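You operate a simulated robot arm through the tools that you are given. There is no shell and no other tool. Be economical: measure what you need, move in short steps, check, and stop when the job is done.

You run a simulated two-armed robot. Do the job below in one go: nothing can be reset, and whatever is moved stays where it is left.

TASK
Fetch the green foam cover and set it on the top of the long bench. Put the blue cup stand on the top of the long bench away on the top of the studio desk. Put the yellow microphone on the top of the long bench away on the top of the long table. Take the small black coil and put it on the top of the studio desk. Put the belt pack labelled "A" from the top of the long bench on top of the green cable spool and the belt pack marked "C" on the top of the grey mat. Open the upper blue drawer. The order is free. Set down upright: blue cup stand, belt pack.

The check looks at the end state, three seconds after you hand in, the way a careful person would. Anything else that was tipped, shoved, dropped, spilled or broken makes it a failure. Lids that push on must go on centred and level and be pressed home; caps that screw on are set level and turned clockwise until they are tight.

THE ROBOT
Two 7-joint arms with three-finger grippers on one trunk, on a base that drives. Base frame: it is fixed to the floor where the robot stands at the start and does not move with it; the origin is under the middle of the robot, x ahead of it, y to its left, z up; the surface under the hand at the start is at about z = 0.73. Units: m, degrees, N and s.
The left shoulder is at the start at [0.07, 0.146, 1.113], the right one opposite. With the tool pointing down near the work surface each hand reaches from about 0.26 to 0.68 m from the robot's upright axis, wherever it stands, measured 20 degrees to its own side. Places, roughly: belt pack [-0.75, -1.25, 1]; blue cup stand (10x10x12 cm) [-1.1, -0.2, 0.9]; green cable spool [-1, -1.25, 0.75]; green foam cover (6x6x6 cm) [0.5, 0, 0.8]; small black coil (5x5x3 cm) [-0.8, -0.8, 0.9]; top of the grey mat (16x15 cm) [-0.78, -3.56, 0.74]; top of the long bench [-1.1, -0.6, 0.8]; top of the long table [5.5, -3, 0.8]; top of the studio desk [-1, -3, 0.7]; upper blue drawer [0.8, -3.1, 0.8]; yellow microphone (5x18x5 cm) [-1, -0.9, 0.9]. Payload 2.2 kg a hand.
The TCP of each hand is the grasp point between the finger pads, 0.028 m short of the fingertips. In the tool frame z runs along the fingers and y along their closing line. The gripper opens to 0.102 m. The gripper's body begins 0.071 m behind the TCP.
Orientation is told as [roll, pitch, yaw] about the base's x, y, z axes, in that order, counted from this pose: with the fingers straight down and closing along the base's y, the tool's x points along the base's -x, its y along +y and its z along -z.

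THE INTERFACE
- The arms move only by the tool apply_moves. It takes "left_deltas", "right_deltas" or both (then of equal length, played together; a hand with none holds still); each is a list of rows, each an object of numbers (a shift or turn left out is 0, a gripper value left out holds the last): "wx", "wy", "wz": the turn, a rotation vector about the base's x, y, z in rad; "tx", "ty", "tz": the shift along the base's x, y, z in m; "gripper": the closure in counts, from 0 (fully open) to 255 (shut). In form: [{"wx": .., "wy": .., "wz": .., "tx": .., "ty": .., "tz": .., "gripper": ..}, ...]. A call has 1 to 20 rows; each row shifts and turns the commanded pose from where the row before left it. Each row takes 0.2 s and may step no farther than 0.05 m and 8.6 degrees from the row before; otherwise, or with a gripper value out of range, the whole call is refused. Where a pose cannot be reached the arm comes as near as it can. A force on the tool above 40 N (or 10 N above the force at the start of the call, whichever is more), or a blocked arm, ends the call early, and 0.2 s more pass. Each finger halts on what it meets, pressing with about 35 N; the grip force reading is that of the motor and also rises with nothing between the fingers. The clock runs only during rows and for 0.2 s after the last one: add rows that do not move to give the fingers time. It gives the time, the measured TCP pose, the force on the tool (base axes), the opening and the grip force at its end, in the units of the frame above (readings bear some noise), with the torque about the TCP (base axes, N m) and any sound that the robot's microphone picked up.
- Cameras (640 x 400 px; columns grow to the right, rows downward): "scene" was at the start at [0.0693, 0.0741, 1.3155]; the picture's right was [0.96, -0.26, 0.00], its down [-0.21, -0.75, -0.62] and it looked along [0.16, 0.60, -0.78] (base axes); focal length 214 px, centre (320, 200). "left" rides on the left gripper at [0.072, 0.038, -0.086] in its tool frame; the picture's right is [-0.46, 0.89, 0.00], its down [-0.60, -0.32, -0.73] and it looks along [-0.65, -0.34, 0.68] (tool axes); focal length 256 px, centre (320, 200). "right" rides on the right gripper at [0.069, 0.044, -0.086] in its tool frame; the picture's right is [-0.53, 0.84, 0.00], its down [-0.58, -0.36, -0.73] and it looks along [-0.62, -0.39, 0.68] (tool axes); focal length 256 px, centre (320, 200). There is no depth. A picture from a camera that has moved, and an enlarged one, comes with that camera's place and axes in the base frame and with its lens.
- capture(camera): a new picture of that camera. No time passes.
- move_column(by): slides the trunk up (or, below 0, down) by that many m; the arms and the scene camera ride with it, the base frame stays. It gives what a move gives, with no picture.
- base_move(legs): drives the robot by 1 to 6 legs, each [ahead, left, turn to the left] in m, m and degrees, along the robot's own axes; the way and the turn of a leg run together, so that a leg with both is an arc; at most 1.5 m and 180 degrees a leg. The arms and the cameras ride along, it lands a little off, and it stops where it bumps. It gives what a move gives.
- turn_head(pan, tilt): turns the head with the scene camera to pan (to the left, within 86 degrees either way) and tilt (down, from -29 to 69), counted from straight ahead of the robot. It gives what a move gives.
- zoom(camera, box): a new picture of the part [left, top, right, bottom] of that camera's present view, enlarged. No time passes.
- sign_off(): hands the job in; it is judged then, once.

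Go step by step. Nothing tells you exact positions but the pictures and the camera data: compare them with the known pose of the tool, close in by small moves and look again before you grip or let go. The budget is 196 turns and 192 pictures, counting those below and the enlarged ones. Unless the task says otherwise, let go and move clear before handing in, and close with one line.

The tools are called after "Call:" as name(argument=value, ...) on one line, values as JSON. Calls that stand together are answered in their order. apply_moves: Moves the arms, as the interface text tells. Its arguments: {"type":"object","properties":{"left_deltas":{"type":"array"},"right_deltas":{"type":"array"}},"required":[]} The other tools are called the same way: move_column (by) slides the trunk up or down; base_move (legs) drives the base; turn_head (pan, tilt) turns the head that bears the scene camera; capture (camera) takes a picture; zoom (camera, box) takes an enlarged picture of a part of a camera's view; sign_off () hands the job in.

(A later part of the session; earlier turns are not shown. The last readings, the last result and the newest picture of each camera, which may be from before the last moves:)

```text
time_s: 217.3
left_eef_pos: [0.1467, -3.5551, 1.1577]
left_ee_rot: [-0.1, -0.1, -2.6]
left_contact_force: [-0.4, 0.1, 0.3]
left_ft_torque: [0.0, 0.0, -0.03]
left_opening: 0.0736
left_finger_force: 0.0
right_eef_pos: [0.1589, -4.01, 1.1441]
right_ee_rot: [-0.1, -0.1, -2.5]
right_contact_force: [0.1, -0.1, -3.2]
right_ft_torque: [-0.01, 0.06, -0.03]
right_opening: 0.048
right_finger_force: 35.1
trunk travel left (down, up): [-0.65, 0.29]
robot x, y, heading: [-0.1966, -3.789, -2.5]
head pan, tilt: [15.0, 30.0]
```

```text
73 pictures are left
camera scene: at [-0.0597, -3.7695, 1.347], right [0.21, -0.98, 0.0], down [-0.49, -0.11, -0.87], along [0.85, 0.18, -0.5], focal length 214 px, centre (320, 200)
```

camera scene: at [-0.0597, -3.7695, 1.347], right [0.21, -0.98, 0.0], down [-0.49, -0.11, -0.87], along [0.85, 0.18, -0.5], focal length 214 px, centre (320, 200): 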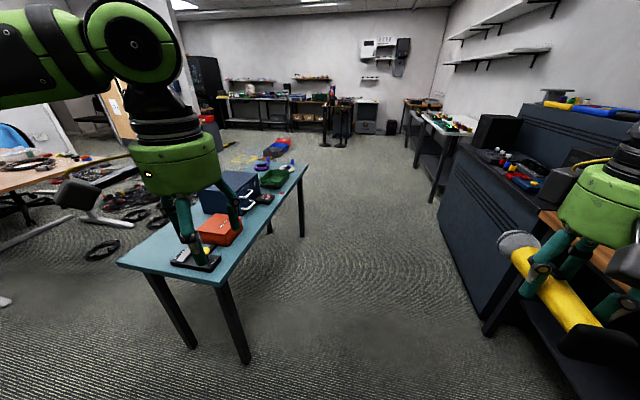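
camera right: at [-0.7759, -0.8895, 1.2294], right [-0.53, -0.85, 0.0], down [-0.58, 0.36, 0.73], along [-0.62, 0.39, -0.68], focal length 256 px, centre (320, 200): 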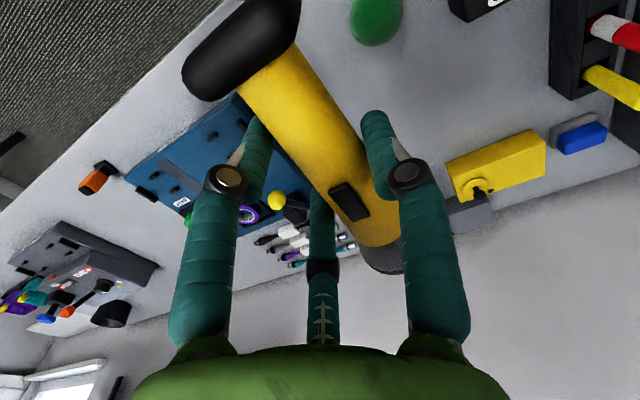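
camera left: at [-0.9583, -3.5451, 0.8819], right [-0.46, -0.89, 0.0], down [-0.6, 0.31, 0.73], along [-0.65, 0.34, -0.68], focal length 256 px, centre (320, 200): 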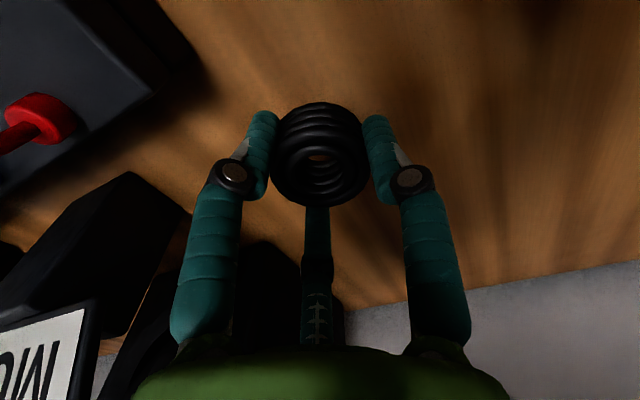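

Aisle clear. Drive along it and turn to face the drawer box.

Call:
base_move(legs=[[1.08, 0.02, 2.5], [0, 0, 90]])

Call:
turn_head(pan=10, tilt=45)

Call:
capture(camera="scene")

Call:
capture(camera="left")

```text
time_s: 226.8
left_eef_pos: [0.6434, -3.473, 1.1582]
left_ee_rot: [-0.1, -0.3, 90.9]
left_contact_force: [-0.1, -0.7, 0.2]
left_ft_torque: [-0.03, 0.03, 0.02]
left_opening: 0.0737
left_finger_force: 0.1
right_eef_pos: [1.0956, -3.433, 1.1453]
right_ee_rot: [-0.1, -0.2, 91.1]
right_contact_force: [-0.3, -0.4, -2.6]
right_ft_torque: [-0.06, -0.02, 0.02]
right_opening: 0.0479
right_finger_force: 34.6
trunk travel left (down, up): [-0.65, 0.29]
robot x, y, heading: [0.8982, -3.805, 91.0]
head pan, tilt: [15.0, 30.0]
```

```text
time_s: 227.5
left_eef_pos: [0.6421, -3.475, 1.1578]
left_ee_rot: [-0.1, -0.2, 91.1]
left_contact_force: [-0.2, -0.8, -0.1]
left_ft_torque: [0.02, -0.02, 0.0]
left_opening: 0.0741
left_finger_force: 0.0
right_eef_pos: [1.0957, -3.432, 1.1433]
right_ee_rot: [-0.1, -0.1, 91.1]
right_contact_force: [-0.2, 0.4, -2.9]
right_ft_torque: [-0.07, -0.05, 0.01]
right_opening: 0.0481
right_finger_force: 35.2
trunk travel left (down, up): [-0.65, 0.29]
robot x, y, heading: [0.8972, -3.7972, 91.1]
head pan, tilt: [10.0, 45.0]
```

```text
72 pictures are left
camera scene: at [0.8788, -3.6707, 1.3245], right [0.98, 0.19, 0.0], down [0.13, -0.69, -0.71], along [-0.13, 0.69, -0.71], focal length 214 px, centre (320, 200)
```

scene: 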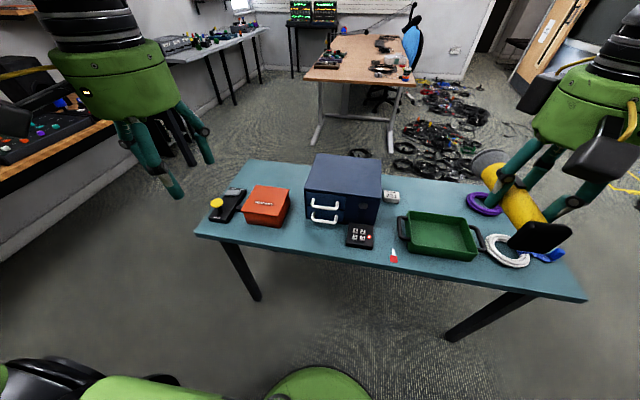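

```text
71 pictures are left
camera left: at [0.6045, -3.5465, 1.2428], right [-0.89, 0.45, 0.0], down [0.3, 0.61, 0.73], along [0.33, 0.66, -0.68], focal length 256 px, centre (320, 200)
```

left: 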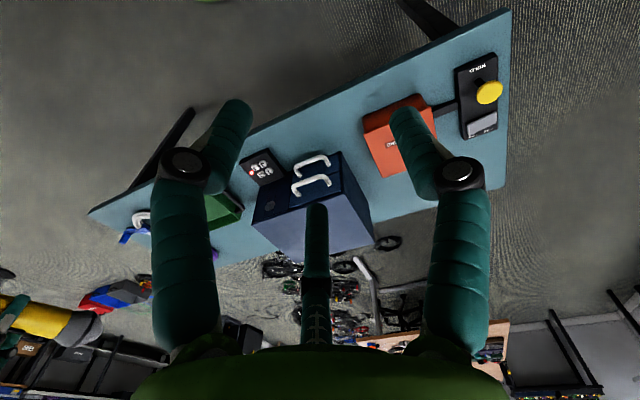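

Call:
zoom(camera="scene", box=[280, 140, 420, 260])

Call:
zoom(camera="left", box=[220, 120, 400, 260])

```text
3.33 times, centred on (350, 200) of scene
camera zoom: at [0.8788, -3.6707, 1.3245], right [0.98, 0.19, 0.0], down [0.13, -0.69, -0.71], along [-0.13, 0.69, -0.71], focal length 715 px, centre (220, 200)
```

zoom: 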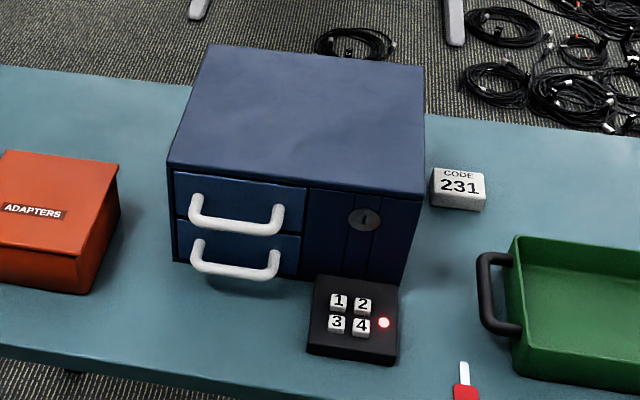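

```text
2.86 times, centred on (310, 190) of left
camera zoom: at [0.6045, -3.5465, 1.2428], right [-0.89, 0.45, 0.0], down [0.3, 0.61, 0.73], along [0.33, 0.66, -0.68], focal length 731 px, centre (349, 229)
```

zoom: 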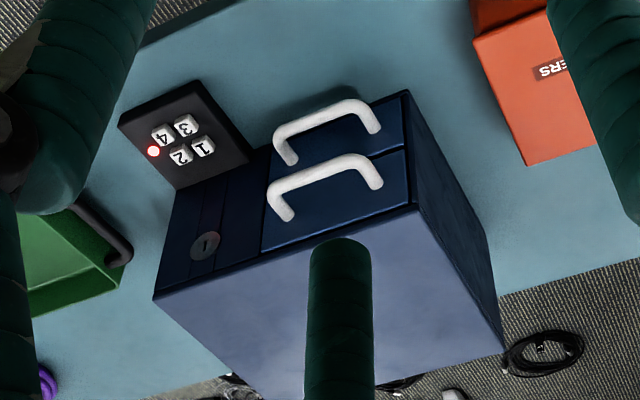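

The drawer has a keypad lock (red light) and a card reading CODE 231; the keypad lies in front of the box. I'll shift right, lower the trunk, and press 2-3-1 with the thumb finger, then pull the upper handle.

Call:
base_move(legs=[[0, -0.2, -1]])

Call:
move_column(by=-0.1)

Call:
apply_moves(left_deltas=[{"wz": -0.145, "gripper": 0}, {"wz": -0.145}, {"wz": -0.145}, {"wz": -0.145}, {"wz": -0.145}, {"wz": -0.145}, {"wz": -0.145}, {"wz": -0.145}, {"wz": -0.145}, {"wz": -0.145}, {"wz": -0.12}, {}])

Call:
capture(camera="left")

Call:
capture(camera="scene")

```text
time_s: 229.1
left_eef_pos: [0.8412, -3.468, 1.1569]
left_ee_rot: [-0.2, -0.1, 90.1]
left_contact_force: [-0.4, 0.0, 0.1]
left_ft_torque: [0.01, 0.01, 0.0]
left_opening: 0.0739
left_finger_force: 0.1
right_eef_pos: [1.2977, -3.4332, 1.1451]
right_ee_rot: [-0.1, 0.0, 90.2]
right_contact_force: [0.2, -0.4, -3.1]
right_ft_torque: [-0.12, -0.04, 0.01]
right_opening: 0.048
right_finger_force: 34.7
trunk travel left (down, up): [-0.65, 0.29]
robot x, y, heading: [1.0948, -3.8015, 90.0]
head pan, tilt: [10.0, 45.0]
```

```text
time_s: 230.4
left_eef_pos: [0.8438, -3.4681, 1.0576]
left_ee_rot: [-0.1, -0.1, 90.1]
left_contact_force: [0.5, -0.5, -0.8]
left_ft_torque: [-0.01, -0.02, 0.02]
left_opening: 0.0741
left_finger_force: 0.0
right_eef_pos: [1.2975, -3.4334, 1.0458]
right_ee_rot: [0.0, -0.1, 90.2]
right_contact_force: [0.3, 1.0, -2.8]
right_ft_torque: [-0.1, -0.01, -0.02]
right_opening: 0.0479
right_finger_force: 34.7
trunk travel left (down, up): [-0.55, 0.39]
robot x, y, heading: [1.0885, -3.797, 89.9]
head pan, tilt: [10.0, 45.0]
```

```text
time_s: 233.1
left_eef_pos: [0.8437, -3.4678, 1.0565]
left_ee_rot: [-0.2, -0.1, 0.1]
left_contact_force: [-0.3, 1.0, 0.3]
left_ft_torque: [-0.01, -0.01, 0.0]
left_opening: 0.1021
left_finger_force: 0.1
right_eef_pos: [1.2981, -3.4351, 1.0444]
right_ee_rot: [-0.2, 0.0, 90.3]
right_contact_force: [0.1, -0.1, -3.6]
right_ft_torque: [-0.07, -0.01, 0.02]
right_opening: 0.0477
right_finger_force: 35.3
trunk travel left (down, up): [-0.55, 0.39]
robot x, y, heading: [1.0952, -3.8026, 90.1]
head pan, tilt: [10.0, 45.0]
```

```text
68 pictures are left
camera left: at [0.771, -3.4298, 1.1426], right [0.46, 0.89, 0.0], down [0.6, -0.31, 0.73], along [0.65, -0.34, -0.68], focal length 256 px, centre (320, 200)
```

left: 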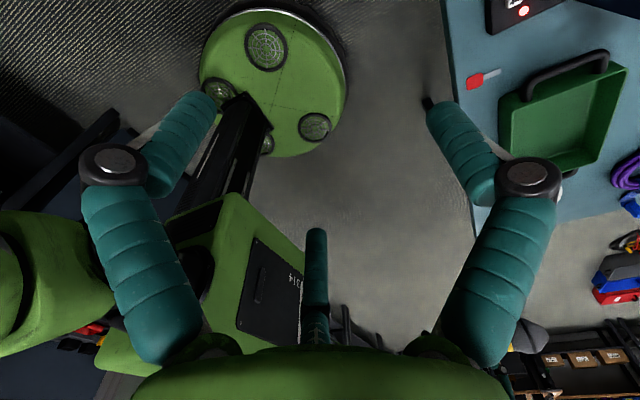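

```text
67 pictures are left
camera scene: at [1.0778, -3.669, 1.2244], right [0.98, 0.17, 0.0], down [0.12, -0.7, -0.71], along [-0.12, 0.7, -0.71], focal length 214 px, centre (320, 200)
```

scene: 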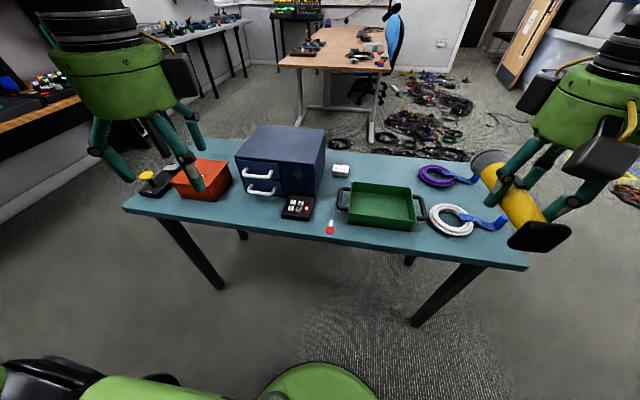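

Hand turned. Bring it nearer the keypad and measure the buttons.

Call:
apply_moves(left_deltas=[{"tx": 0.015, "ty": 0.04}, {"tx": 0.015, "ty": 0.04}, {"tx": 0.015, "ty": 0.04}, {"ty": 0.04}, {"tz": -0.04}, {"tz": -0.04}, {"tz": -0.03}, {}])

Call:
capture(camera="left")

Call:
zoom(camera="scene", box=[220, 120, 360, 240])

```text
time_s: 234.8
left_eef_pos: [0.8883, -3.3072, 0.9482]
left_ee_rot: [0.1, -0.2, 0.3]
left_contact_force: [0.7, 0.5, -0.1]
left_ft_torque: [-0.03, 0.01, 0.0]
left_opening: 0.1019
left_finger_force: 0.0
right_eef_pos: [1.2985, -3.4352, 1.0445]
right_ee_rot: [-0.1, -0.1, 90.1]
right_contact_force: [-0.4, 0.0, -2.0]
right_ft_torque: [-0.08, -0.04, -0.01]
right_opening: 0.0478
right_finger_force: 34.3
trunk travel left (down, up): [-0.55, 0.39]
robot x, y, heading: [1.0961, -3.7971, 90.1]
head pan, tilt: [10.0, 45.0]
```

```text
66 pictures are left
camera left: at [0.816, -3.269, 1.0336], right [0.46, 0.89, 0.0], down [0.6, -0.31, 0.73], along [0.65, -0.34, -0.68], focal length 256 px, centre (320, 200)
```

left: 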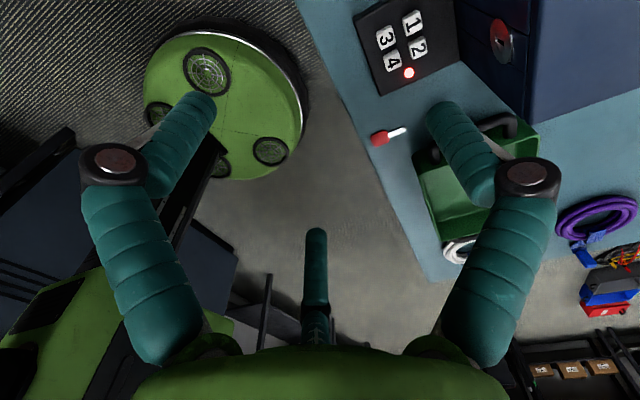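

```text
3.33 times, centred on (290, 180) of scene
camera zoom: at [1.078, -3.6696, 1.2245], right [0.98, 0.17, 0.0], down [0.12, -0.7, -0.71], along [-0.12, 0.7, -0.71], focal length 715 px, centre (420, 267)
```

zoom: 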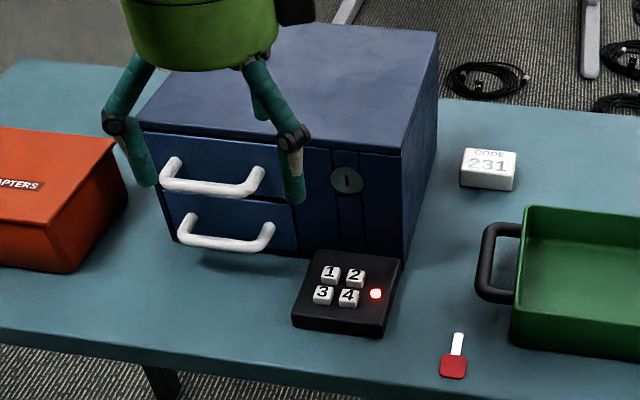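

Buttons: 1 at [0.917, -3.220], 2 at [0.940, -3.220], 3 at [0.917, -3.247], tops near z 0.742. Thumb tip sits 6 cm to +y of the TCP. Hover over 2.

Call:
apply_moves(left_deltas=[{"tx": 0.026, "ty": 0.013}, {"tx": 0.026, "ty": 0.0137}, {"tz": -0.04}, {"tz": -0.04}, {"tz": -0.04}, {"tz": -0.03}, {}])

Call:
zoom(camera="left", box=[340, 0, 580, 160])

Call:
zoom(camera="scene", box=[220, 120, 360, 240])

```text
time_s: 236.4
left_eef_pos: [0.9249, -3.2975, 0.7987]
left_ee_rot: [-0.1, -0.2, 0.0]
left_contact_force: [-0.8, -0.2, 0.4]
left_ft_torque: [-0.01, 0.02, 0.02]
left_opening: 0.1021
left_finger_force: 0.0
left hand out of reach, approached as far as the arm can: row 2, 5, 6
right_eef_pos: [1.2988, -3.433, 1.0442]
right_ee_rot: [-0.1, -0.1, 90.2]
right_contact_force: [0.0, 0.1, -2.5]
right_ft_torque: [-0.1, 0.01, 0.02]
right_opening: 0.048
right_finger_force: 34.9
trunk travel left (down, up): [-0.55, 0.39]
robot x, y, heading: [1.092, -3.8003, 89.8]
head pan, tilt: [10.0, 45.0]
```

```text
2.50 times, centred on (460, 80) of left
camera zoom: at [0.8525, -3.2593, 0.8847], right [0.46, 0.89, 0.0], down [0.6, -0.31, 0.73], along [0.65, -0.34, -0.68], focal length 640 px, centre (-30, 500)
```

zoom: 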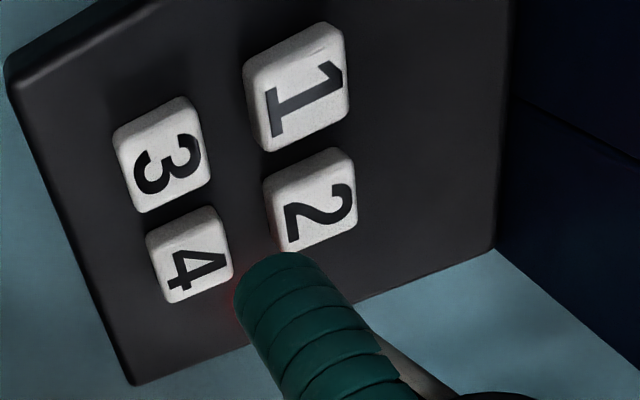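

```text
3.33 times, centred on (290, 180) of scene
camera zoom: at [1.0779, -3.6689, 1.2244], right [0.98, 0.17, 0.0], down [0.12, -0.7, -0.71], along [-0.12, 0.7, -0.71], focal length 715 px, centre (420, 267)
```

zoom: 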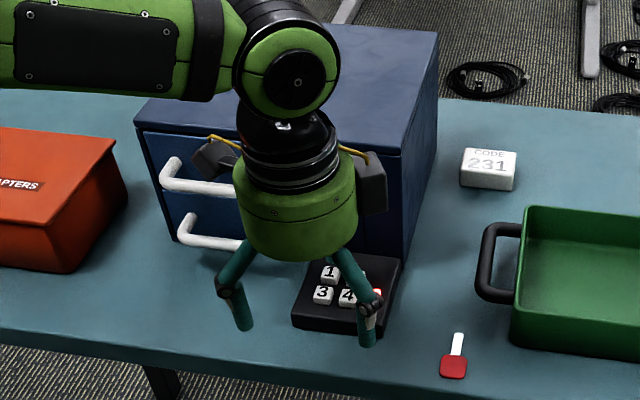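

Slightly out of reach; raise, shift the base forward and right.

Call:
apply_moves(left_deltas=[{"tz": 0.04}, {"ty": -0.04, "tz": 0.02}, {"ty": -0.04}, {}])

Call:
base_move(legs=[[0.09, -0.06, 0]])

```text
time_s: 237.4
left_eef_pos: [0.9242, -3.3791, 0.8591]
left_ee_rot: [-0.3, -0.2, 0.2]
left_contact_force: [-1.0, -0.9, 0.0]
left_ft_torque: [0.02, 0.02, 0.01]
left_opening: 0.1021
left_finger_force: 0.1
right_eef_pos: [1.2987, -3.4325, 1.045]
right_ee_rot: [0.0, 0.0, 90.2]
right_contact_force: [0.2, 0.7, -2.7]
right_ft_torque: [-0.05, -0.03, 0.02]
right_opening: 0.0478
right_finger_force: 35.4
trunk travel left (down, up): [-0.55, 0.39]
robot x, y, heading: [1.0888, -3.8026, 89.9]
head pan, tilt: [10.0, 45.0]
```

```text
time_s: 238.6
left_eef_pos: [0.9842, -3.291, 0.8593]
left_ee_rot: [-0.3, -0.2, 0.1]
left_contact_force: [0.5, -0.5, -0.2]
left_ft_torque: [0.01, 0.02, 0.0]
left_opening: 0.1018
left_finger_force: 0.0
right_eef_pos: [1.3574, -3.3457, 1.044]
right_ee_rot: [-0.1, -0.2, 90.2]
right_contact_force: [0.9, 0.2, -2.6]
right_ft_torque: [-0.1, -0.01, -0.04]
right_opening: 0.0481
right_finger_force: 35.6
trunk travel left (down, up): [-0.55, 0.39]
robot x, y, heading: [1.1535, -3.7124, 90.0]
head pan, tilt: [10.0, 45.0]
```

Call:
apply_moves(left_deltas=[{"tx": -0.022, "ty": 0.005}, {"tx": -0.022, "ty": 0.005}, {"tz": -0.03}, {"tz": -0.03}, {}])

Call:
zoom(camera="left", box=[340, 0, 580, 160])

```text
time_s: 239.8
left_eef_pos: [0.9404, -3.2811, 0.7997]
left_ee_rot: [-0.1, 0.0, 0.2]
left_contact_force: [0.5, -0.7, 0.1]
left_ft_torque: [-0.02, 0.0, -0.01]
left_opening: 0.102
left_finger_force: 0.1
right_eef_pos: [1.358, -3.3471, 1.0442]
right_ee_rot: [0.0, -0.1, 90.2]
right_contact_force: [-0.2, -0.7, -3.6]
right_ft_torque: [-0.12, 0.02, 0.0]
right_opening: 0.048
right_finger_force: 35.2
trunk travel left (down, up): [-0.55, 0.39]
robot x, y, heading: [1.1496, -3.7136, 89.9]
head pan, tilt: [10.0, 45.0]
```

```text
2.50 times, centred on (460, 80) of left
camera zoom: at [0.867, -3.2425, 0.8854], right [0.46, 0.89, 0.0], down [0.6, -0.31, 0.73], along [0.65, -0.34, -0.68], focal length 640 px, centre (-30, 500)
```

zoom: 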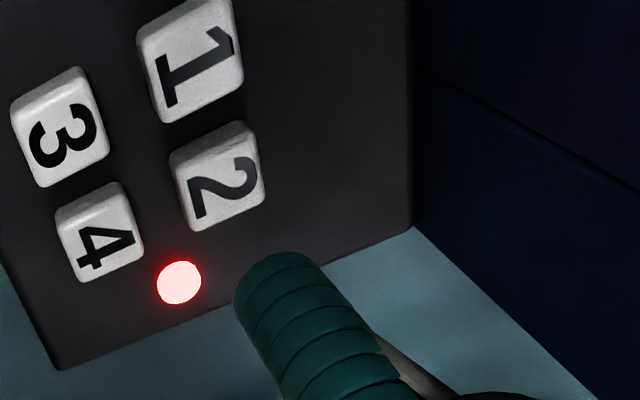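

Tip is about 5 mm to +x of button 2. Correct, lower to just above, and look.

Call:
apply_moves(left_deltas=[{"tx": -0.006, "ty": -0.001, "tz": -0.01}, {"tz": -0.008}, {}])

Call:
zoom(camera="left", box=[340, 0, 580, 160])

Call:
zoom(camera="scene", box=[220, 140, 340, 240])

```text
time_s: 240.6
left_eef_pos: [0.933, -3.281, 0.7817]
left_ee_rot: [-0.1, -0.3, 0.1]
left_contact_force: [-0.5, 0.4, -0.8]
left_ft_torque: [0.03, 0.03, 0.02]
left_opening: 0.1019
left_finger_force: 0.2
right_eef_pos: [1.357, -3.3452, 1.0445]
right_ee_rot: [-0.2, -0.1, 90.2]
right_contact_force: [0.0, -1.3, -3.5]
right_ft_torque: [-0.08, -0.01, 0.01]
right_opening: 0.0479
right_finger_force: 35.1
trunk travel left (down, up): [-0.55, 0.39]
robot x, y, heading: [1.1512, -3.7126, 89.9]
head pan, tilt: [10.0, 45.0]
```

```text
2.50 times, centred on (460, 80) of left
camera zoom: at [0.8604, -3.2431, 0.8669], right [0.46, 0.89, 0.0], down [0.6, -0.31, 0.73], along [0.65, -0.34, -0.68], focal length 640 px, centre (-30, 500)
```

zoom: 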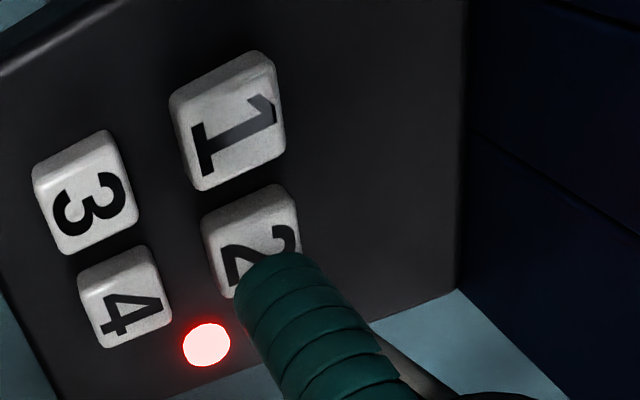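

```text
4.00 times, centred on (280, 190) of scene
camera zoom: at [1.1369, -3.5805, 1.2244], right [0.98, 0.17, 0.0], down [0.12, -0.7, -0.71], along [-0.12, 0.7, -0.71], focal length 858 px, centre (480, 240)
```

zoom: 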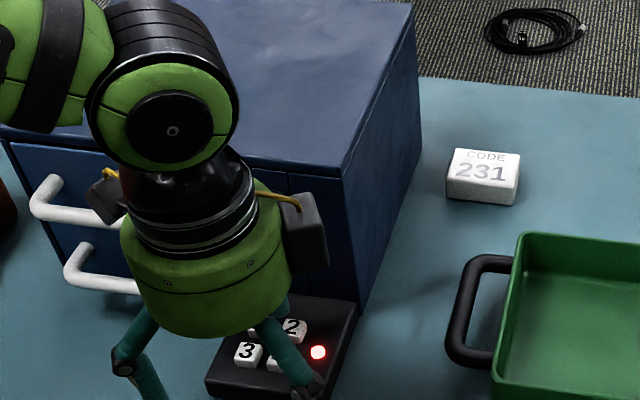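

Thumb is over button 2. Press in small steps.

Call:
apply_moves(left_deltas=[{"tz": -0.004}, {"tz": -0.003}, {"tz": -0.003}, {}])

Call:
zoom(camera="left", box=[340, 0, 580, 160])

```text
time_s: 241.6
left_eef_pos: [0.9336, -3.2805, 0.7717]
left_ee_rot: [-0.2, -0.2, 0.2]
left_contact_force: [0.6, 0.6, -1.0]
left_ft_torque: [-0.02, 0.03, 0.01]
left_opening: 0.102
left_finger_force: 0.1
right_eef_pos: [1.3574, -3.3447, 1.0436]
right_ee_rot: [0.0, 0.0, 90.2]
right_contact_force: [-0.3, -0.6, -2.7]
right_ft_torque: [-0.07, -0.01, -0.03]
right_opening: 0.0482
right_finger_force: 34.8
trunk travel left (down, up): [-0.55, 0.39]
robot x, y, heading: [1.1488, -3.7123, 89.8]
head pan, tilt: [10.0, 45.0]
```

```text
2.50 times, centred on (460, 80) of left
camera zoom: at [0.8604, -3.2434, 0.857], right [0.46, 0.89, 0.0], down [0.6, -0.31, 0.73], along [0.65, -0.34, -0.68], focal length 640 px, centre (-30, 500)
```

zoom: 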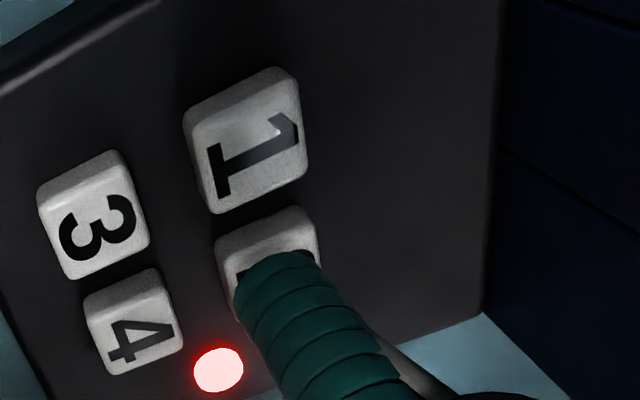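

Call:
apply_moves(left_deltas=[{"tz": -0.003}, {"tz": -0.003}, {"tz": -0.002}, {}])

```text
time_s: 242.6
left_eef_pos: [0.9342, -3.2812, 0.7632]
left_ee_rot: [-0.2, -0.1, 0.2]
left_contact_force: [0.3, 0.3, 0.4]
left_ft_torque: [0.01, 0.03, 0.04]
left_opening: 0.102
left_finger_force: 0.0
right_eef_pos: [1.3574, -3.3451, 1.0441]
right_ee_rot: [-0.1, -0.2, 90.3]
right_contact_force: [-0.1, -0.7, -2.9]
right_ft_torque: [-0.09, -0.01, 0.05]
right_opening: 0.0481
right_finger_force: 35.2
trunk travel left (down, up): [-0.55, 0.39]
robot x, y, heading: [1.1495, -3.7105, 89.8]
head pan, tilt: [10.0, 45.0]
```

Call:
apply_moves(left_deltas=[{"tz": -0.002}, {"tz": -0.002}, {"tz": -0.002}, {}])

Call:
zoom(camera="left", box=[340, 0, 580, 160])

```text
time_s: 243.6
left_eef_pos: [0.9335, -3.2813, 0.7579]
left_ee_rot: [0.0, -0.3, 0.1]
left_contact_force: [-0.4, 1.1, 6.1]
left_ft_torque: [0.36, -0.03, 0.0]
left_opening: 0.1022
left_finger_force: 0.1
right_eef_pos: [1.3581, -3.3462, 1.0446]
right_ee_rot: [0.2, -0.3, 90.2]
right_contact_force: [-0.8, -0.2, -2.4]
right_ft_torque: [-0.14, -0.01, 0.05]
right_opening: 0.048
right_finger_force: 35.3
trunk travel left (down, up): [-0.55, 0.39]
robot x, y, heading: [1.1478, -3.7108, 89.9]
head pan, tilt: [10.0, 45.0]
heard: click
```

```text
2.50 times, centred on (460, 80) of left
camera zoom: at [0.8608, -3.2432, 0.8428], right [0.46, 0.89, 0.0], down [0.6, -0.32, 0.73], along [0.65, -0.34, -0.68], focal length 640 px, centre (-30, 500)
```

zoom: 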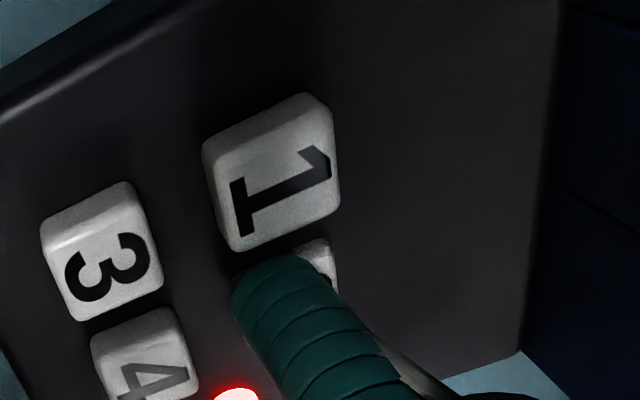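

Click heard. Lift, move to button 3 and press.

Call:
apply_moves(left_deltas=[{"tz": 0.01}, {"tz": 0.01}, {"tx": -0.0115, "ty": -0.013}, {"tx": -0.011, "ty": -0.0125}, {}])

Call:
zoom(camera="left", box=[340, 0, 580, 160])

```text
time_s: 244.8
left_eef_pos: [0.9095, -3.3077, 0.7777]
left_ee_rot: [-0.2, -0.1, 0.1]
left_contact_force: [0.5, -0.1, -0.7]
left_ft_torque: [0.0, -0.01, -0.03]
left_opening: 0.1019
left_finger_force: 0.1
right_eef_pos: [1.3578, -3.3455, 1.0431]
right_ee_rot: [0.0, -0.1, 90.2]
right_contact_force: [0.1, 0.5, -2.3]
right_ft_torque: [-0.07, -0.04, 0.04]
right_opening: 0.048
right_finger_force: 35.5
trunk travel left (down, up): [-0.55, 0.39]
robot x, y, heading: [1.1514, -3.7083, 89.5]
head pan, tilt: [10.0, 45.0]
```

```text
2.50 times, centred on (460, 80) of left
camera zoom: at [0.838, -3.269, 0.8627], right [0.46, 0.89, 0.0], down [0.6, -0.31, 0.73], along [0.65, -0.34, -0.68], focal length 640 px, centre (-30, 500)
```

zoom: 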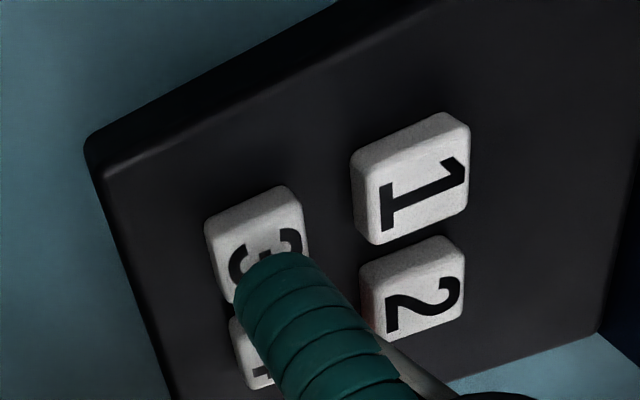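

Same relative placement. Press 3.

Call:
apply_moves(left_deltas=[{"tz": -0.007}, {"tz": -0.006}, {"tz": -0.003}, {"tz": -0.003}, {"tz": -0.002}, {}])

```text
time_s: 246.2
left_eef_pos: [0.9107, -3.3075, 0.7566]
left_ee_rot: [-0.1, -0.1, 0.2]
left_contact_force: [-2.0, -0.2, 7.0]
left_ft_torque: [0.43, 0.03, 0.11]
left_opening: 0.1025
left_finger_force: 0.0
right_eef_pos: [1.3576, -3.3459, 1.0448]
right_ee_rot: [-0.2, -0.2, 90.2]
right_contact_force: [-0.5, 0.1, -1.7]
right_ft_torque: [-0.07, 0.0, -0.01]
right_opening: 0.0478
right_finger_force: 35.0
trunk travel left (down, up): [-0.55, 0.39]
robot x, y, heading: [1.1512, -3.7109, 89.9]
head pan, tilt: [10.0, 45.0]
heard: click
```

Click. Now button 1: same x, 2.7 cm further +y.

Call:
apply_moves(left_deltas=[{"tz": 0.01}, {"tz": 0.01}, {"ty": 0.014}, {"ty": 0.0125}, {}])

Call:
zoom(camera="left", box=[340, 0, 580, 160])

```text
time_s: 247.4
left_eef_pos: [0.9097, -3.2811, 0.7761]
left_ee_rot: [-0.3, -0.1, 0.1]
left_contact_force: [0.5, -0.2, -0.5]
left_ft_torque: [0.03, 0.02, 0.01]
left_opening: 0.1023
left_finger_force: 0.1
right_eef_pos: [1.3566, -3.3452, 1.0437]
right_ee_rot: [-0.1, -0.1, 90.3]
right_contact_force: [-0.4, 0.4, -2.3]
right_ft_torque: [-0.09, -0.06, 0.01]
right_opening: 0.0478
right_finger_force: 34.9
trunk travel left (down, up): [-0.55, 0.39]
robot x, y, heading: [1.1487, -3.7108, 90.1]
head pan, tilt: [10.0, 45.0]
```

```text
2.50 times, centred on (460, 80) of left
camera zoom: at [0.8383, -3.2435, 0.8612], right [0.46, 0.89, 0.0], down [0.6, -0.31, 0.73], along [0.65, -0.34, -0.68], focal length 640 px, centre (-30, 500)
```

zoom: 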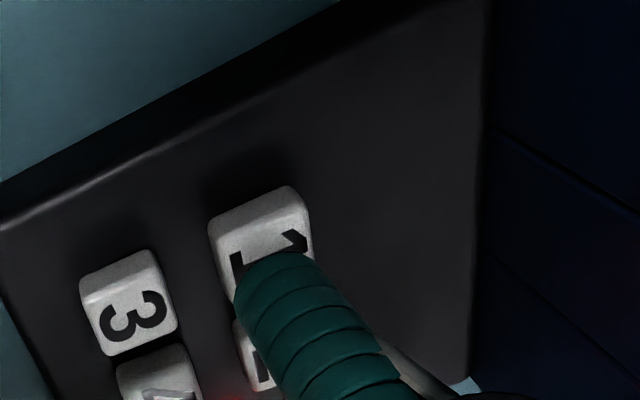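

Call:
apply_moves(left_deltas=[{"tz": -0.007}, {"tz": -0.005}, {"tz": -0.003}, {"tz": -0.003}, {"tz": -0.002}, {}])

```text
time_s: 248.8
left_eef_pos: [0.9103, -3.2804, 0.7573]
left_ee_rot: [-0.2, -0.2, 0.1]
left_contact_force: [-0.6, 1.4, 7.2]
left_ft_torque: [0.44, 0.0, 0.09]
left_opening: 0.1023
left_finger_force: 0.1
right_eef_pos: [1.3579, -3.3455, 1.044]
right_ee_rot: [0.0, -0.2, 90.3]
right_contact_force: [1.3, -0.1, -3.4]
right_ft_torque: [-0.12, -0.03, 0.0]
right_opening: 0.0475
right_finger_force: 35.0
trunk travel left (down, up): [-0.55, 0.39]
robot x, y, heading: [1.1524, -3.7127, 89.8]
head pan, tilt: [10.0, 45.0]
heard: click
```

Third click. Lift, back off and check the light.

Call:
apply_moves(left_deltas=[{"tz": 0.02}, {"tz": 0.03}, {"tz": 0.04}, {"tz": 0.04}, {"ty": -0.04}, {"ty": -0.04}, {"ty": -0.04}, {}])

Call:
zoom(camera="scene", box=[200, 120, 360, 240])

```text
time_s: 250.6
left_eef_pos: [0.9096, -3.4009, 0.8885]
left_ee_rot: [-0.2, -0.1, 0.1]
left_contact_force: [0.0, -0.1, -0.6]
left_ft_torque: [0.01, -0.01, -0.01]
left_opening: 0.1019
left_finger_force: 0.1
right_eef_pos: [1.3577, -3.3451, 1.0435]
right_ee_rot: [-0.2, -0.1, 90.1]
right_contact_force: [-0.1, 0.9, -2.9]
right_ft_torque: [-0.11, -0.06, 0.0]
right_opening: 0.0477
right_finger_force: 34.9
trunk travel left (down, up): [-0.55, 0.39]
robot x, y, heading: [1.1529, -3.7112, 89.9]
head pan, tilt: [10.0, 45.0]
```

```text
3.33 times, centred on (280, 180) of scene
camera zoom: at [1.1371, -3.5795, 1.2243], right [0.98, 0.17, 0.0], down [0.12, -0.7, -0.71], along [-0.12, 0.7, -0.71], focal length 715 px, centre (453, 267)
```

zoom: 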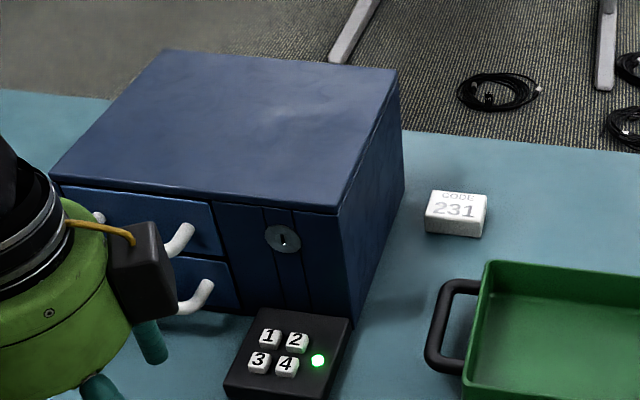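

The light is green: unlocked. For pulling, I back off, then tilt the left hand to point horizontally at the drawers (thumb above, pair below).

Call:
base_move(legs=[[-0.22, 0, 0]])

Call:
apply_moves(left_deltas=[{"wx": 0.145, "gripper": 60}, {"wx": 0.145}, {"wx": 0.145}, {"wx": 0.145}, {"wx": 0.145}, {"wx": 0.145}, {"wx": 0.145}, {"wx": 0.145}, {"wx": 0.145}, {"wx": 0.145}, {"wx": 0.12}, {}])

Call:
capture(camera="left")

Call:
capture(camera="scene")

```text
time_s: 252.3
left_eef_pos: [0.9092, -3.6206, 0.8876]
left_ee_rot: [-0.1, -0.2, 0.3]
left_contact_force: [0.0, 0.7, -0.1]
left_ft_torque: [-0.03, 0.0, 0.02]
left_opening: 0.1022
left_finger_force: 0.1
right_eef_pos: [1.3563, -3.5621, 1.0434]
right_ee_rot: [-0.1, -0.1, 90.3]
right_contact_force: [0.2, 0.1, -2.5]
right_ft_torque: [-0.07, -0.03, -0.01]
right_opening: 0.048
right_finger_force: 35.1
trunk travel left (down, up): [-0.55, 0.39]
robot x, y, heading: [1.151, -3.9316, 90.0]
head pan, tilt: [10.0, 45.0]
```

```text
time_s: 254.9
left_eef_pos: [0.8613, -3.4284, 0.9526]
left_ee_rot: [89.9, -0.3, -0.1]
left_contact_force: [0.3, -0.2, -0.4]
left_ft_torque: [0.01, 0.03, 0.0]
left_opening: 0.078
left_finger_force: 0.1
left hand out of reach, approached as far as the arm can: row 1, 2, 3, 4, 5, 6, 7, 8, 9, 10
right_eef_pos: [1.3564, -3.5622, 1.0442]
right_ee_rot: [-0.1, -0.2, 90.3]
right_contact_force: [0.1, 0.1, -3.0]
right_ft_torque: [-0.08, -0.03, 0.0]
right_opening: 0.0477
right_finger_force: 34.7
trunk travel left (down, up): [-0.55, 0.39]
robot x, y, heading: [1.1524, -3.9318, 90.3]
head pan, tilt: [10.0, 45.0]
```

```text
54 pictures are left
camera left: at [0.7889, -3.5135, 0.9892], right [0.46, 0.0, 0.89], down [0.6, -0.73, -0.31], along [0.65, 0.68, -0.34], focal length 256 px, centre (320, 200)
```

left: 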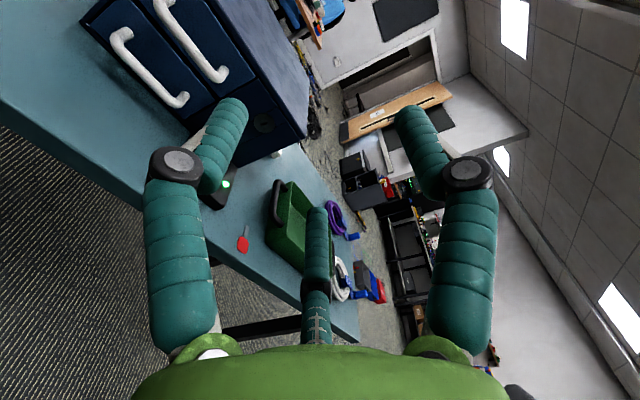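

```text
53 pictures are left
camera scene: at [1.1367, -3.7982, 1.2244], right [0.98, 0.18, 0.0], down [0.12, -0.7, -0.71], along [-0.12, 0.7, -0.71], focal length 214 px, centre (320, 200)
```

scene: 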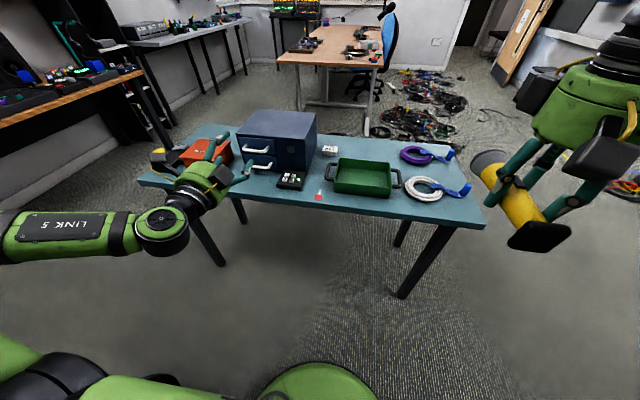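

Horizontal pose works. Measure the upper handle precisely.

Call:
zoom(camera="left", box=[80, 0, 300, 140])

Call:
zoom(camera="scene", box=[220, 100, 340, 200])

```text
2.86 times, centred on (190, 70) of left
camera zoom: at [0.7889, -3.5135, 0.9892], right [0.46, 0.0, 0.89], down [0.6, -0.73, -0.31], along [0.65, 0.68, -0.34], focal length 731 px, centre (691, 571)
```

zoom: 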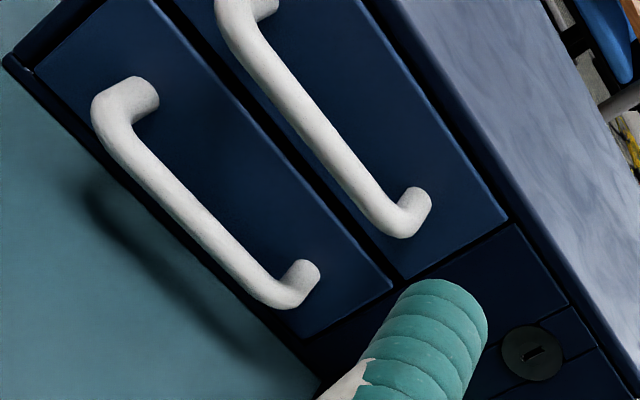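

```text
4.00 times, centred on (280, 150) of scene
camera zoom: at [1.1367, -3.7982, 1.2244], right [0.98, 0.18, 0.0], down [0.12, -0.7, -0.71], along [-0.12, 0.7, -0.71], focal length 858 px, centre (480, 400)
```

zoom: 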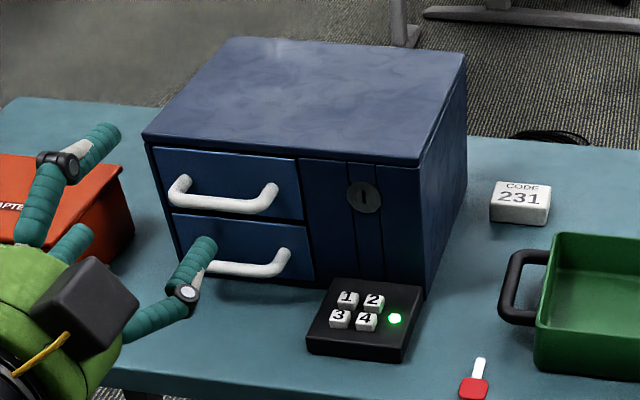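

Upper bar: centre [0.804, -3.196, 0.819], face about y = -3.17. Move in front of it.

Call:
apply_moves(left_deltas=[{"tx": -0.02, "tz": -0.04, "gripper": 95}, {"tx": -0.02, "tz": -0.04}, {"tx": -0.017, "tz": -0.04}, {"tz": -0.0156}, {"ty": 0.04}, {"ty": 0.04}, {"ty": 0.04}, {"ty": 0.04}, {}])

Call:
capture(camera="left")

Call:
zoom(camera="scene", box=[200, 100, 340, 200])

```text
time_s: 256.9
left_eef_pos: [0.8037, -3.2791, 0.8373]
left_ee_rot: [89.7, -0.2, -0.1]
left_contact_force: [0.3, -0.4, 0.0]
left_ft_torque: [0.02, -0.02, -0.01]
left_opening: 0.0637
left_finger_force: 0.0
left hand out of reach, approached as far as the arm can: row 7, 8
right_eef_pos: [1.3567, -3.5628, 1.043]
right_ee_rot: [0.1, 0.0, 90.3]
right_contact_force: [-0.7, 0.3, -2.7]
right_ft_torque: [-0.08, 0.01, 0.0]
right_opening: 0.0479
right_finger_force: 34.8
trunk travel left (down, up): [-0.55, 0.39]
robot x, y, heading: [1.1505, -3.93, 90.0]
head pan, tilt: [10.0, 45.0]
```

```text
50 pictures are left
camera left: at [0.7308, -3.3639, 0.8747], right [0.46, 0.0, 0.89], down [0.6, -0.73, -0.31], along [0.65, 0.68, -0.34], focal length 256 px, centre (320, 200)
```

left: 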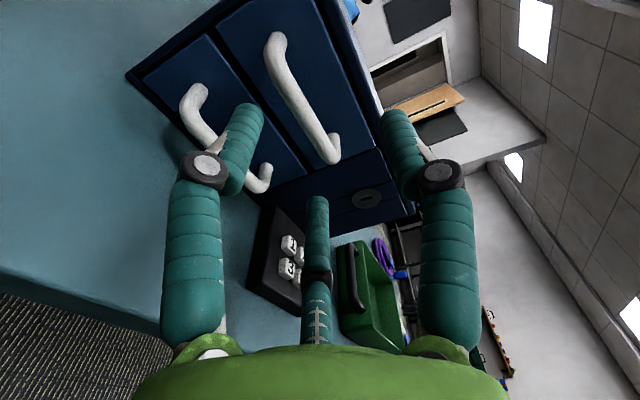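

```text
4.00 times, centred on (270, 150) of scene
camera zoom: at [1.1372, -3.798, 1.2244], right [0.98, 0.18, 0.0], down [0.12, -0.7, -0.71], along [-0.12, 0.7, -0.71], focal length 858 px, centre (520, 400)
```

zoom: 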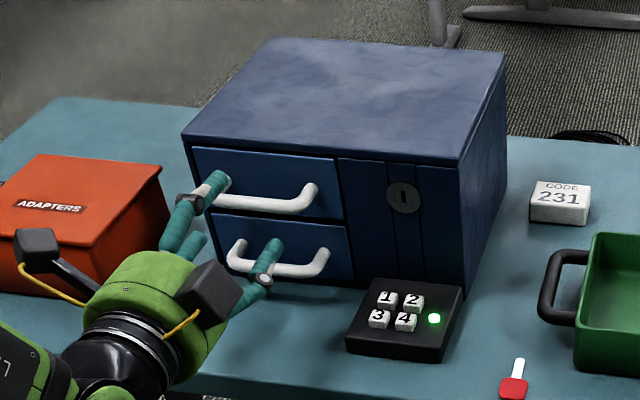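

Arm at its limit; drive the base 8 cm ahead... but first pull the hand back a little so it can be aligned.

Call:
apply_moves(left_deltas=[{"ty": -0.03, "tz": -0.01}, {"tz": -0.01}, {}])

Call:
base_move(legs=[[0.07, 0, 0]])

Call:
capture(camera="left")

```text
time_s: 257.7
left_eef_pos: [0.8004, -3.3111, 0.8237]
left_ee_rot: [89.7, -0.2, -0.2]
left_contact_force: [0.8, -1.4, -0.1]
left_ft_torque: [0.03, 0.01, 0.0]
left_opening: 0.0636
left_finger_force: 0.0
left hand out of reach, approached as far as the arm can: row 2
right_eef_pos: [1.3556, -3.5639, 1.0443]
right_ee_rot: [-0.1, -0.1, 90.3]
right_contact_force: [-0.1, 0.8, -3.0]
right_ft_torque: [-0.04, -0.11, -0.01]
right_opening: 0.0478
right_finger_force: 35.5
trunk travel left (down, up): [-0.55, 0.39]
robot x, y, heading: [1.1461, -3.9303, 90.2]
head pan, tilt: [10.0, 45.0]
```

```text
time_s: 258.7
left_eef_pos: [0.8013, -3.2396, 0.8223]
left_ee_rot: [89.6, -0.2, -0.2]
left_contact_force: [-0.6, -0.5, 0.2]
left_ft_torque: [0.04, 0.0, 0.01]
left_opening: 0.0641
left_finger_force: 0.2
right_eef_pos: [1.356, -3.4936, 1.0442]
right_ee_rot: [-0.1, -0.1, 90.3]
right_contact_force: [0.4, 0.3, -2.6]
right_ft_torque: [-0.08, -0.03, 0.02]
right_opening: 0.0478
right_finger_force: 34.5
trunk travel left (down, up): [-0.55, 0.39]
robot x, y, heading: [1.1529, -3.8602, 90.2]
head pan, tilt: [10.0, 45.0]
```

```text
48 pictures are left
camera left: at [0.7287, -3.3264, 0.8604], right [0.46, 0.0, 0.89], down [0.6, -0.73, -0.31], along [0.65, 0.68, -0.34], focal length 256 px, centre (320, 200)
```

left: 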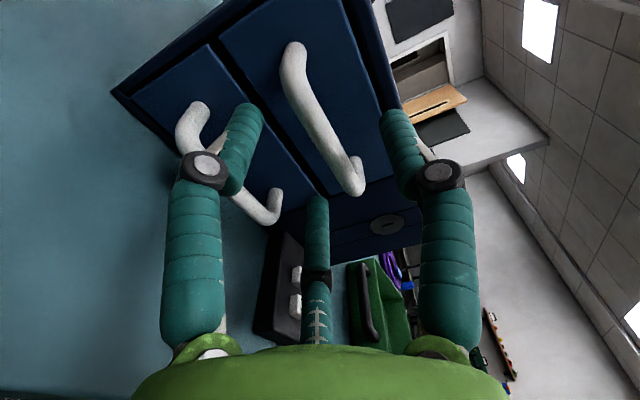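

Bar lies between thumb and pair. Advance and close on it.

Call:
apply_moves(left_deltas=[{"ty": 0.012, "tz": -0.003, "tx": 0.003}, {"ty": 0.012}, {"ty": 0.008}, {}])

Call:
capture(camera="left")

Call:
zoom(camera="scene", box=[200, 100, 340, 200])

```text
time_s: 259.7
left_eef_pos: [0.802, -3.2139, 0.8337]
left_ee_rot: [89.5, -0.3, -0.2]
left_contact_force: [-0.3, 0.6, 0.3]
left_ft_torque: [0.04, 0.0, 0.04]
left_opening: 0.0642
left_finger_force: 0.2
left hand out of reach, approached as far as the arm can: row 1, 2, 3
right_eef_pos: [1.3571, -3.4929, 1.0437]
right_ee_rot: [-0.1, 0.0, 90.4]
right_contact_force: [-0.4, 0.1, -2.6]
right_ft_torque: [-0.06, -0.01, 0.0]
right_opening: 0.0479
right_finger_force: 34.7
trunk travel left (down, up): [-0.55, 0.39]
robot x, y, heading: [1.1538, -3.8598, 90.1]
head pan, tilt: [10.0, 45.0]
```

```text
47 pictures are left
camera left: at [0.7297, -3.2996, 0.8714], right [0.46, 0.01, 0.89], down [0.6, -0.74, -0.31], along [0.65, 0.68, -0.34], focal length 256 px, centre (320, 200)
```

left: 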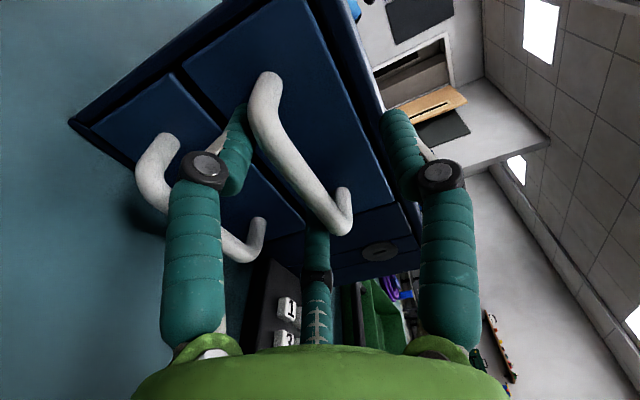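

```text
4.00 times, centred on (270, 150) of scene
camera zoom: at [1.1365, -3.7283, 1.2244], right [0.98, 0.18, 0.0], down [0.12, -0.7, -0.71], along [-0.12, 0.7, -0.71], focal length 858 px, centre (520, 400)
```

zoom: 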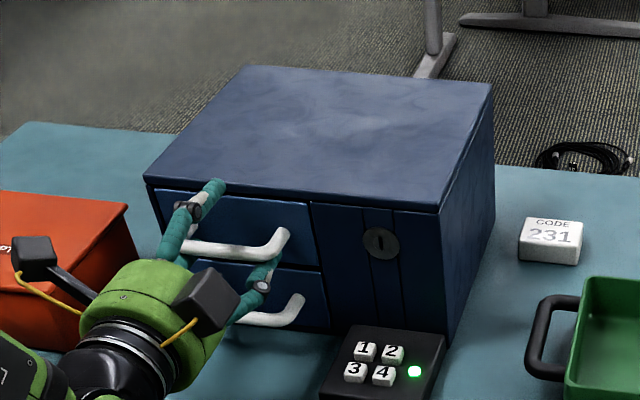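

The hand sits 15 mm too high for the bar; lower the trunk by that amount, then close.

Call:
move_column(by=-0.016)

Call:
apply_moves(left_deltas=[{"gripper": 130}, {"gripper": 170}, {"gripper": 200}, {"gripper": 220}, {}, {}])

Call:
capture(camera="left")

```text
time_s: 260.4
left_eef_pos: [0.8026, -3.2126, 0.8176]
left_ee_rot: [89.5, -0.3, -0.3]
left_contact_force: [0.0, 0.1, 0.5]
left_ft_torque: [-0.02, 0.02, 0.0]
left_opening: 0.0641
left_finger_force: 0.0
right_eef_pos: [1.355, -3.4944, 1.0289]
right_ee_rot: [-0.2, -0.1, 90.4]
right_contact_force: [0.2, 0.3, -2.3]
right_ft_torque: [-0.11, 0.02, 0.0]
right_opening: 0.0481
right_finger_force: 34.9
trunk travel left (down, up): [-0.534, 0.406]
robot x, y, heading: [1.1516, -3.8606, 90.0]
head pan, tilt: [10.0, 45.0]
```

```text
time_s: 261.8
left_eef_pos: [0.8032, -3.2157, 0.8228]
left_ee_rot: [90.0, -0.2, -0.2]
left_contact_force: [-3.6, 2.0, 15.5]
left_ft_torque: [0.0, -0.07, 0.01]
left_opening: 0.0241
left_finger_force: 8.4
right_eef_pos: [1.357, -3.4946, 1.0283]
right_ee_rot: [-0.1, -0.2, 90.3]
right_contact_force: [-0.3, -0.3, -2.4]
right_ft_torque: [-0.1, 0.01, 0.03]
right_opening: 0.0478
right_finger_force: 35.1
trunk travel left (down, up): [-0.534, 0.406]
robot x, y, heading: [1.151, -3.8594, 90.4]
head pan, tilt: [10.0, 45.0]
```

```text
45 pictures are left
camera left: at [0.73, -3.301, 0.8582], right [0.46, 0.0, 0.89], down [0.6, -0.73, -0.31], along [0.65, 0.68, -0.34], focal length 256 px, centre (320, 200)
```

left: 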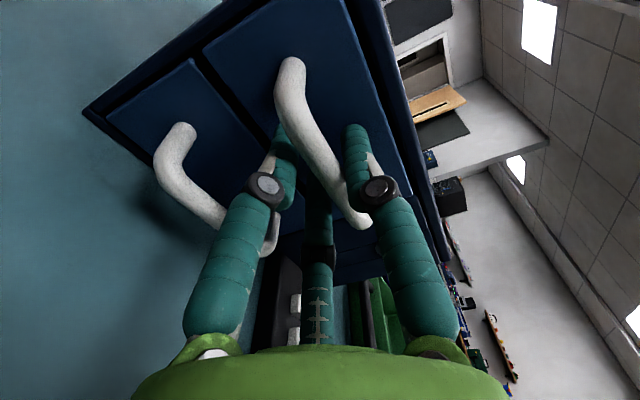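

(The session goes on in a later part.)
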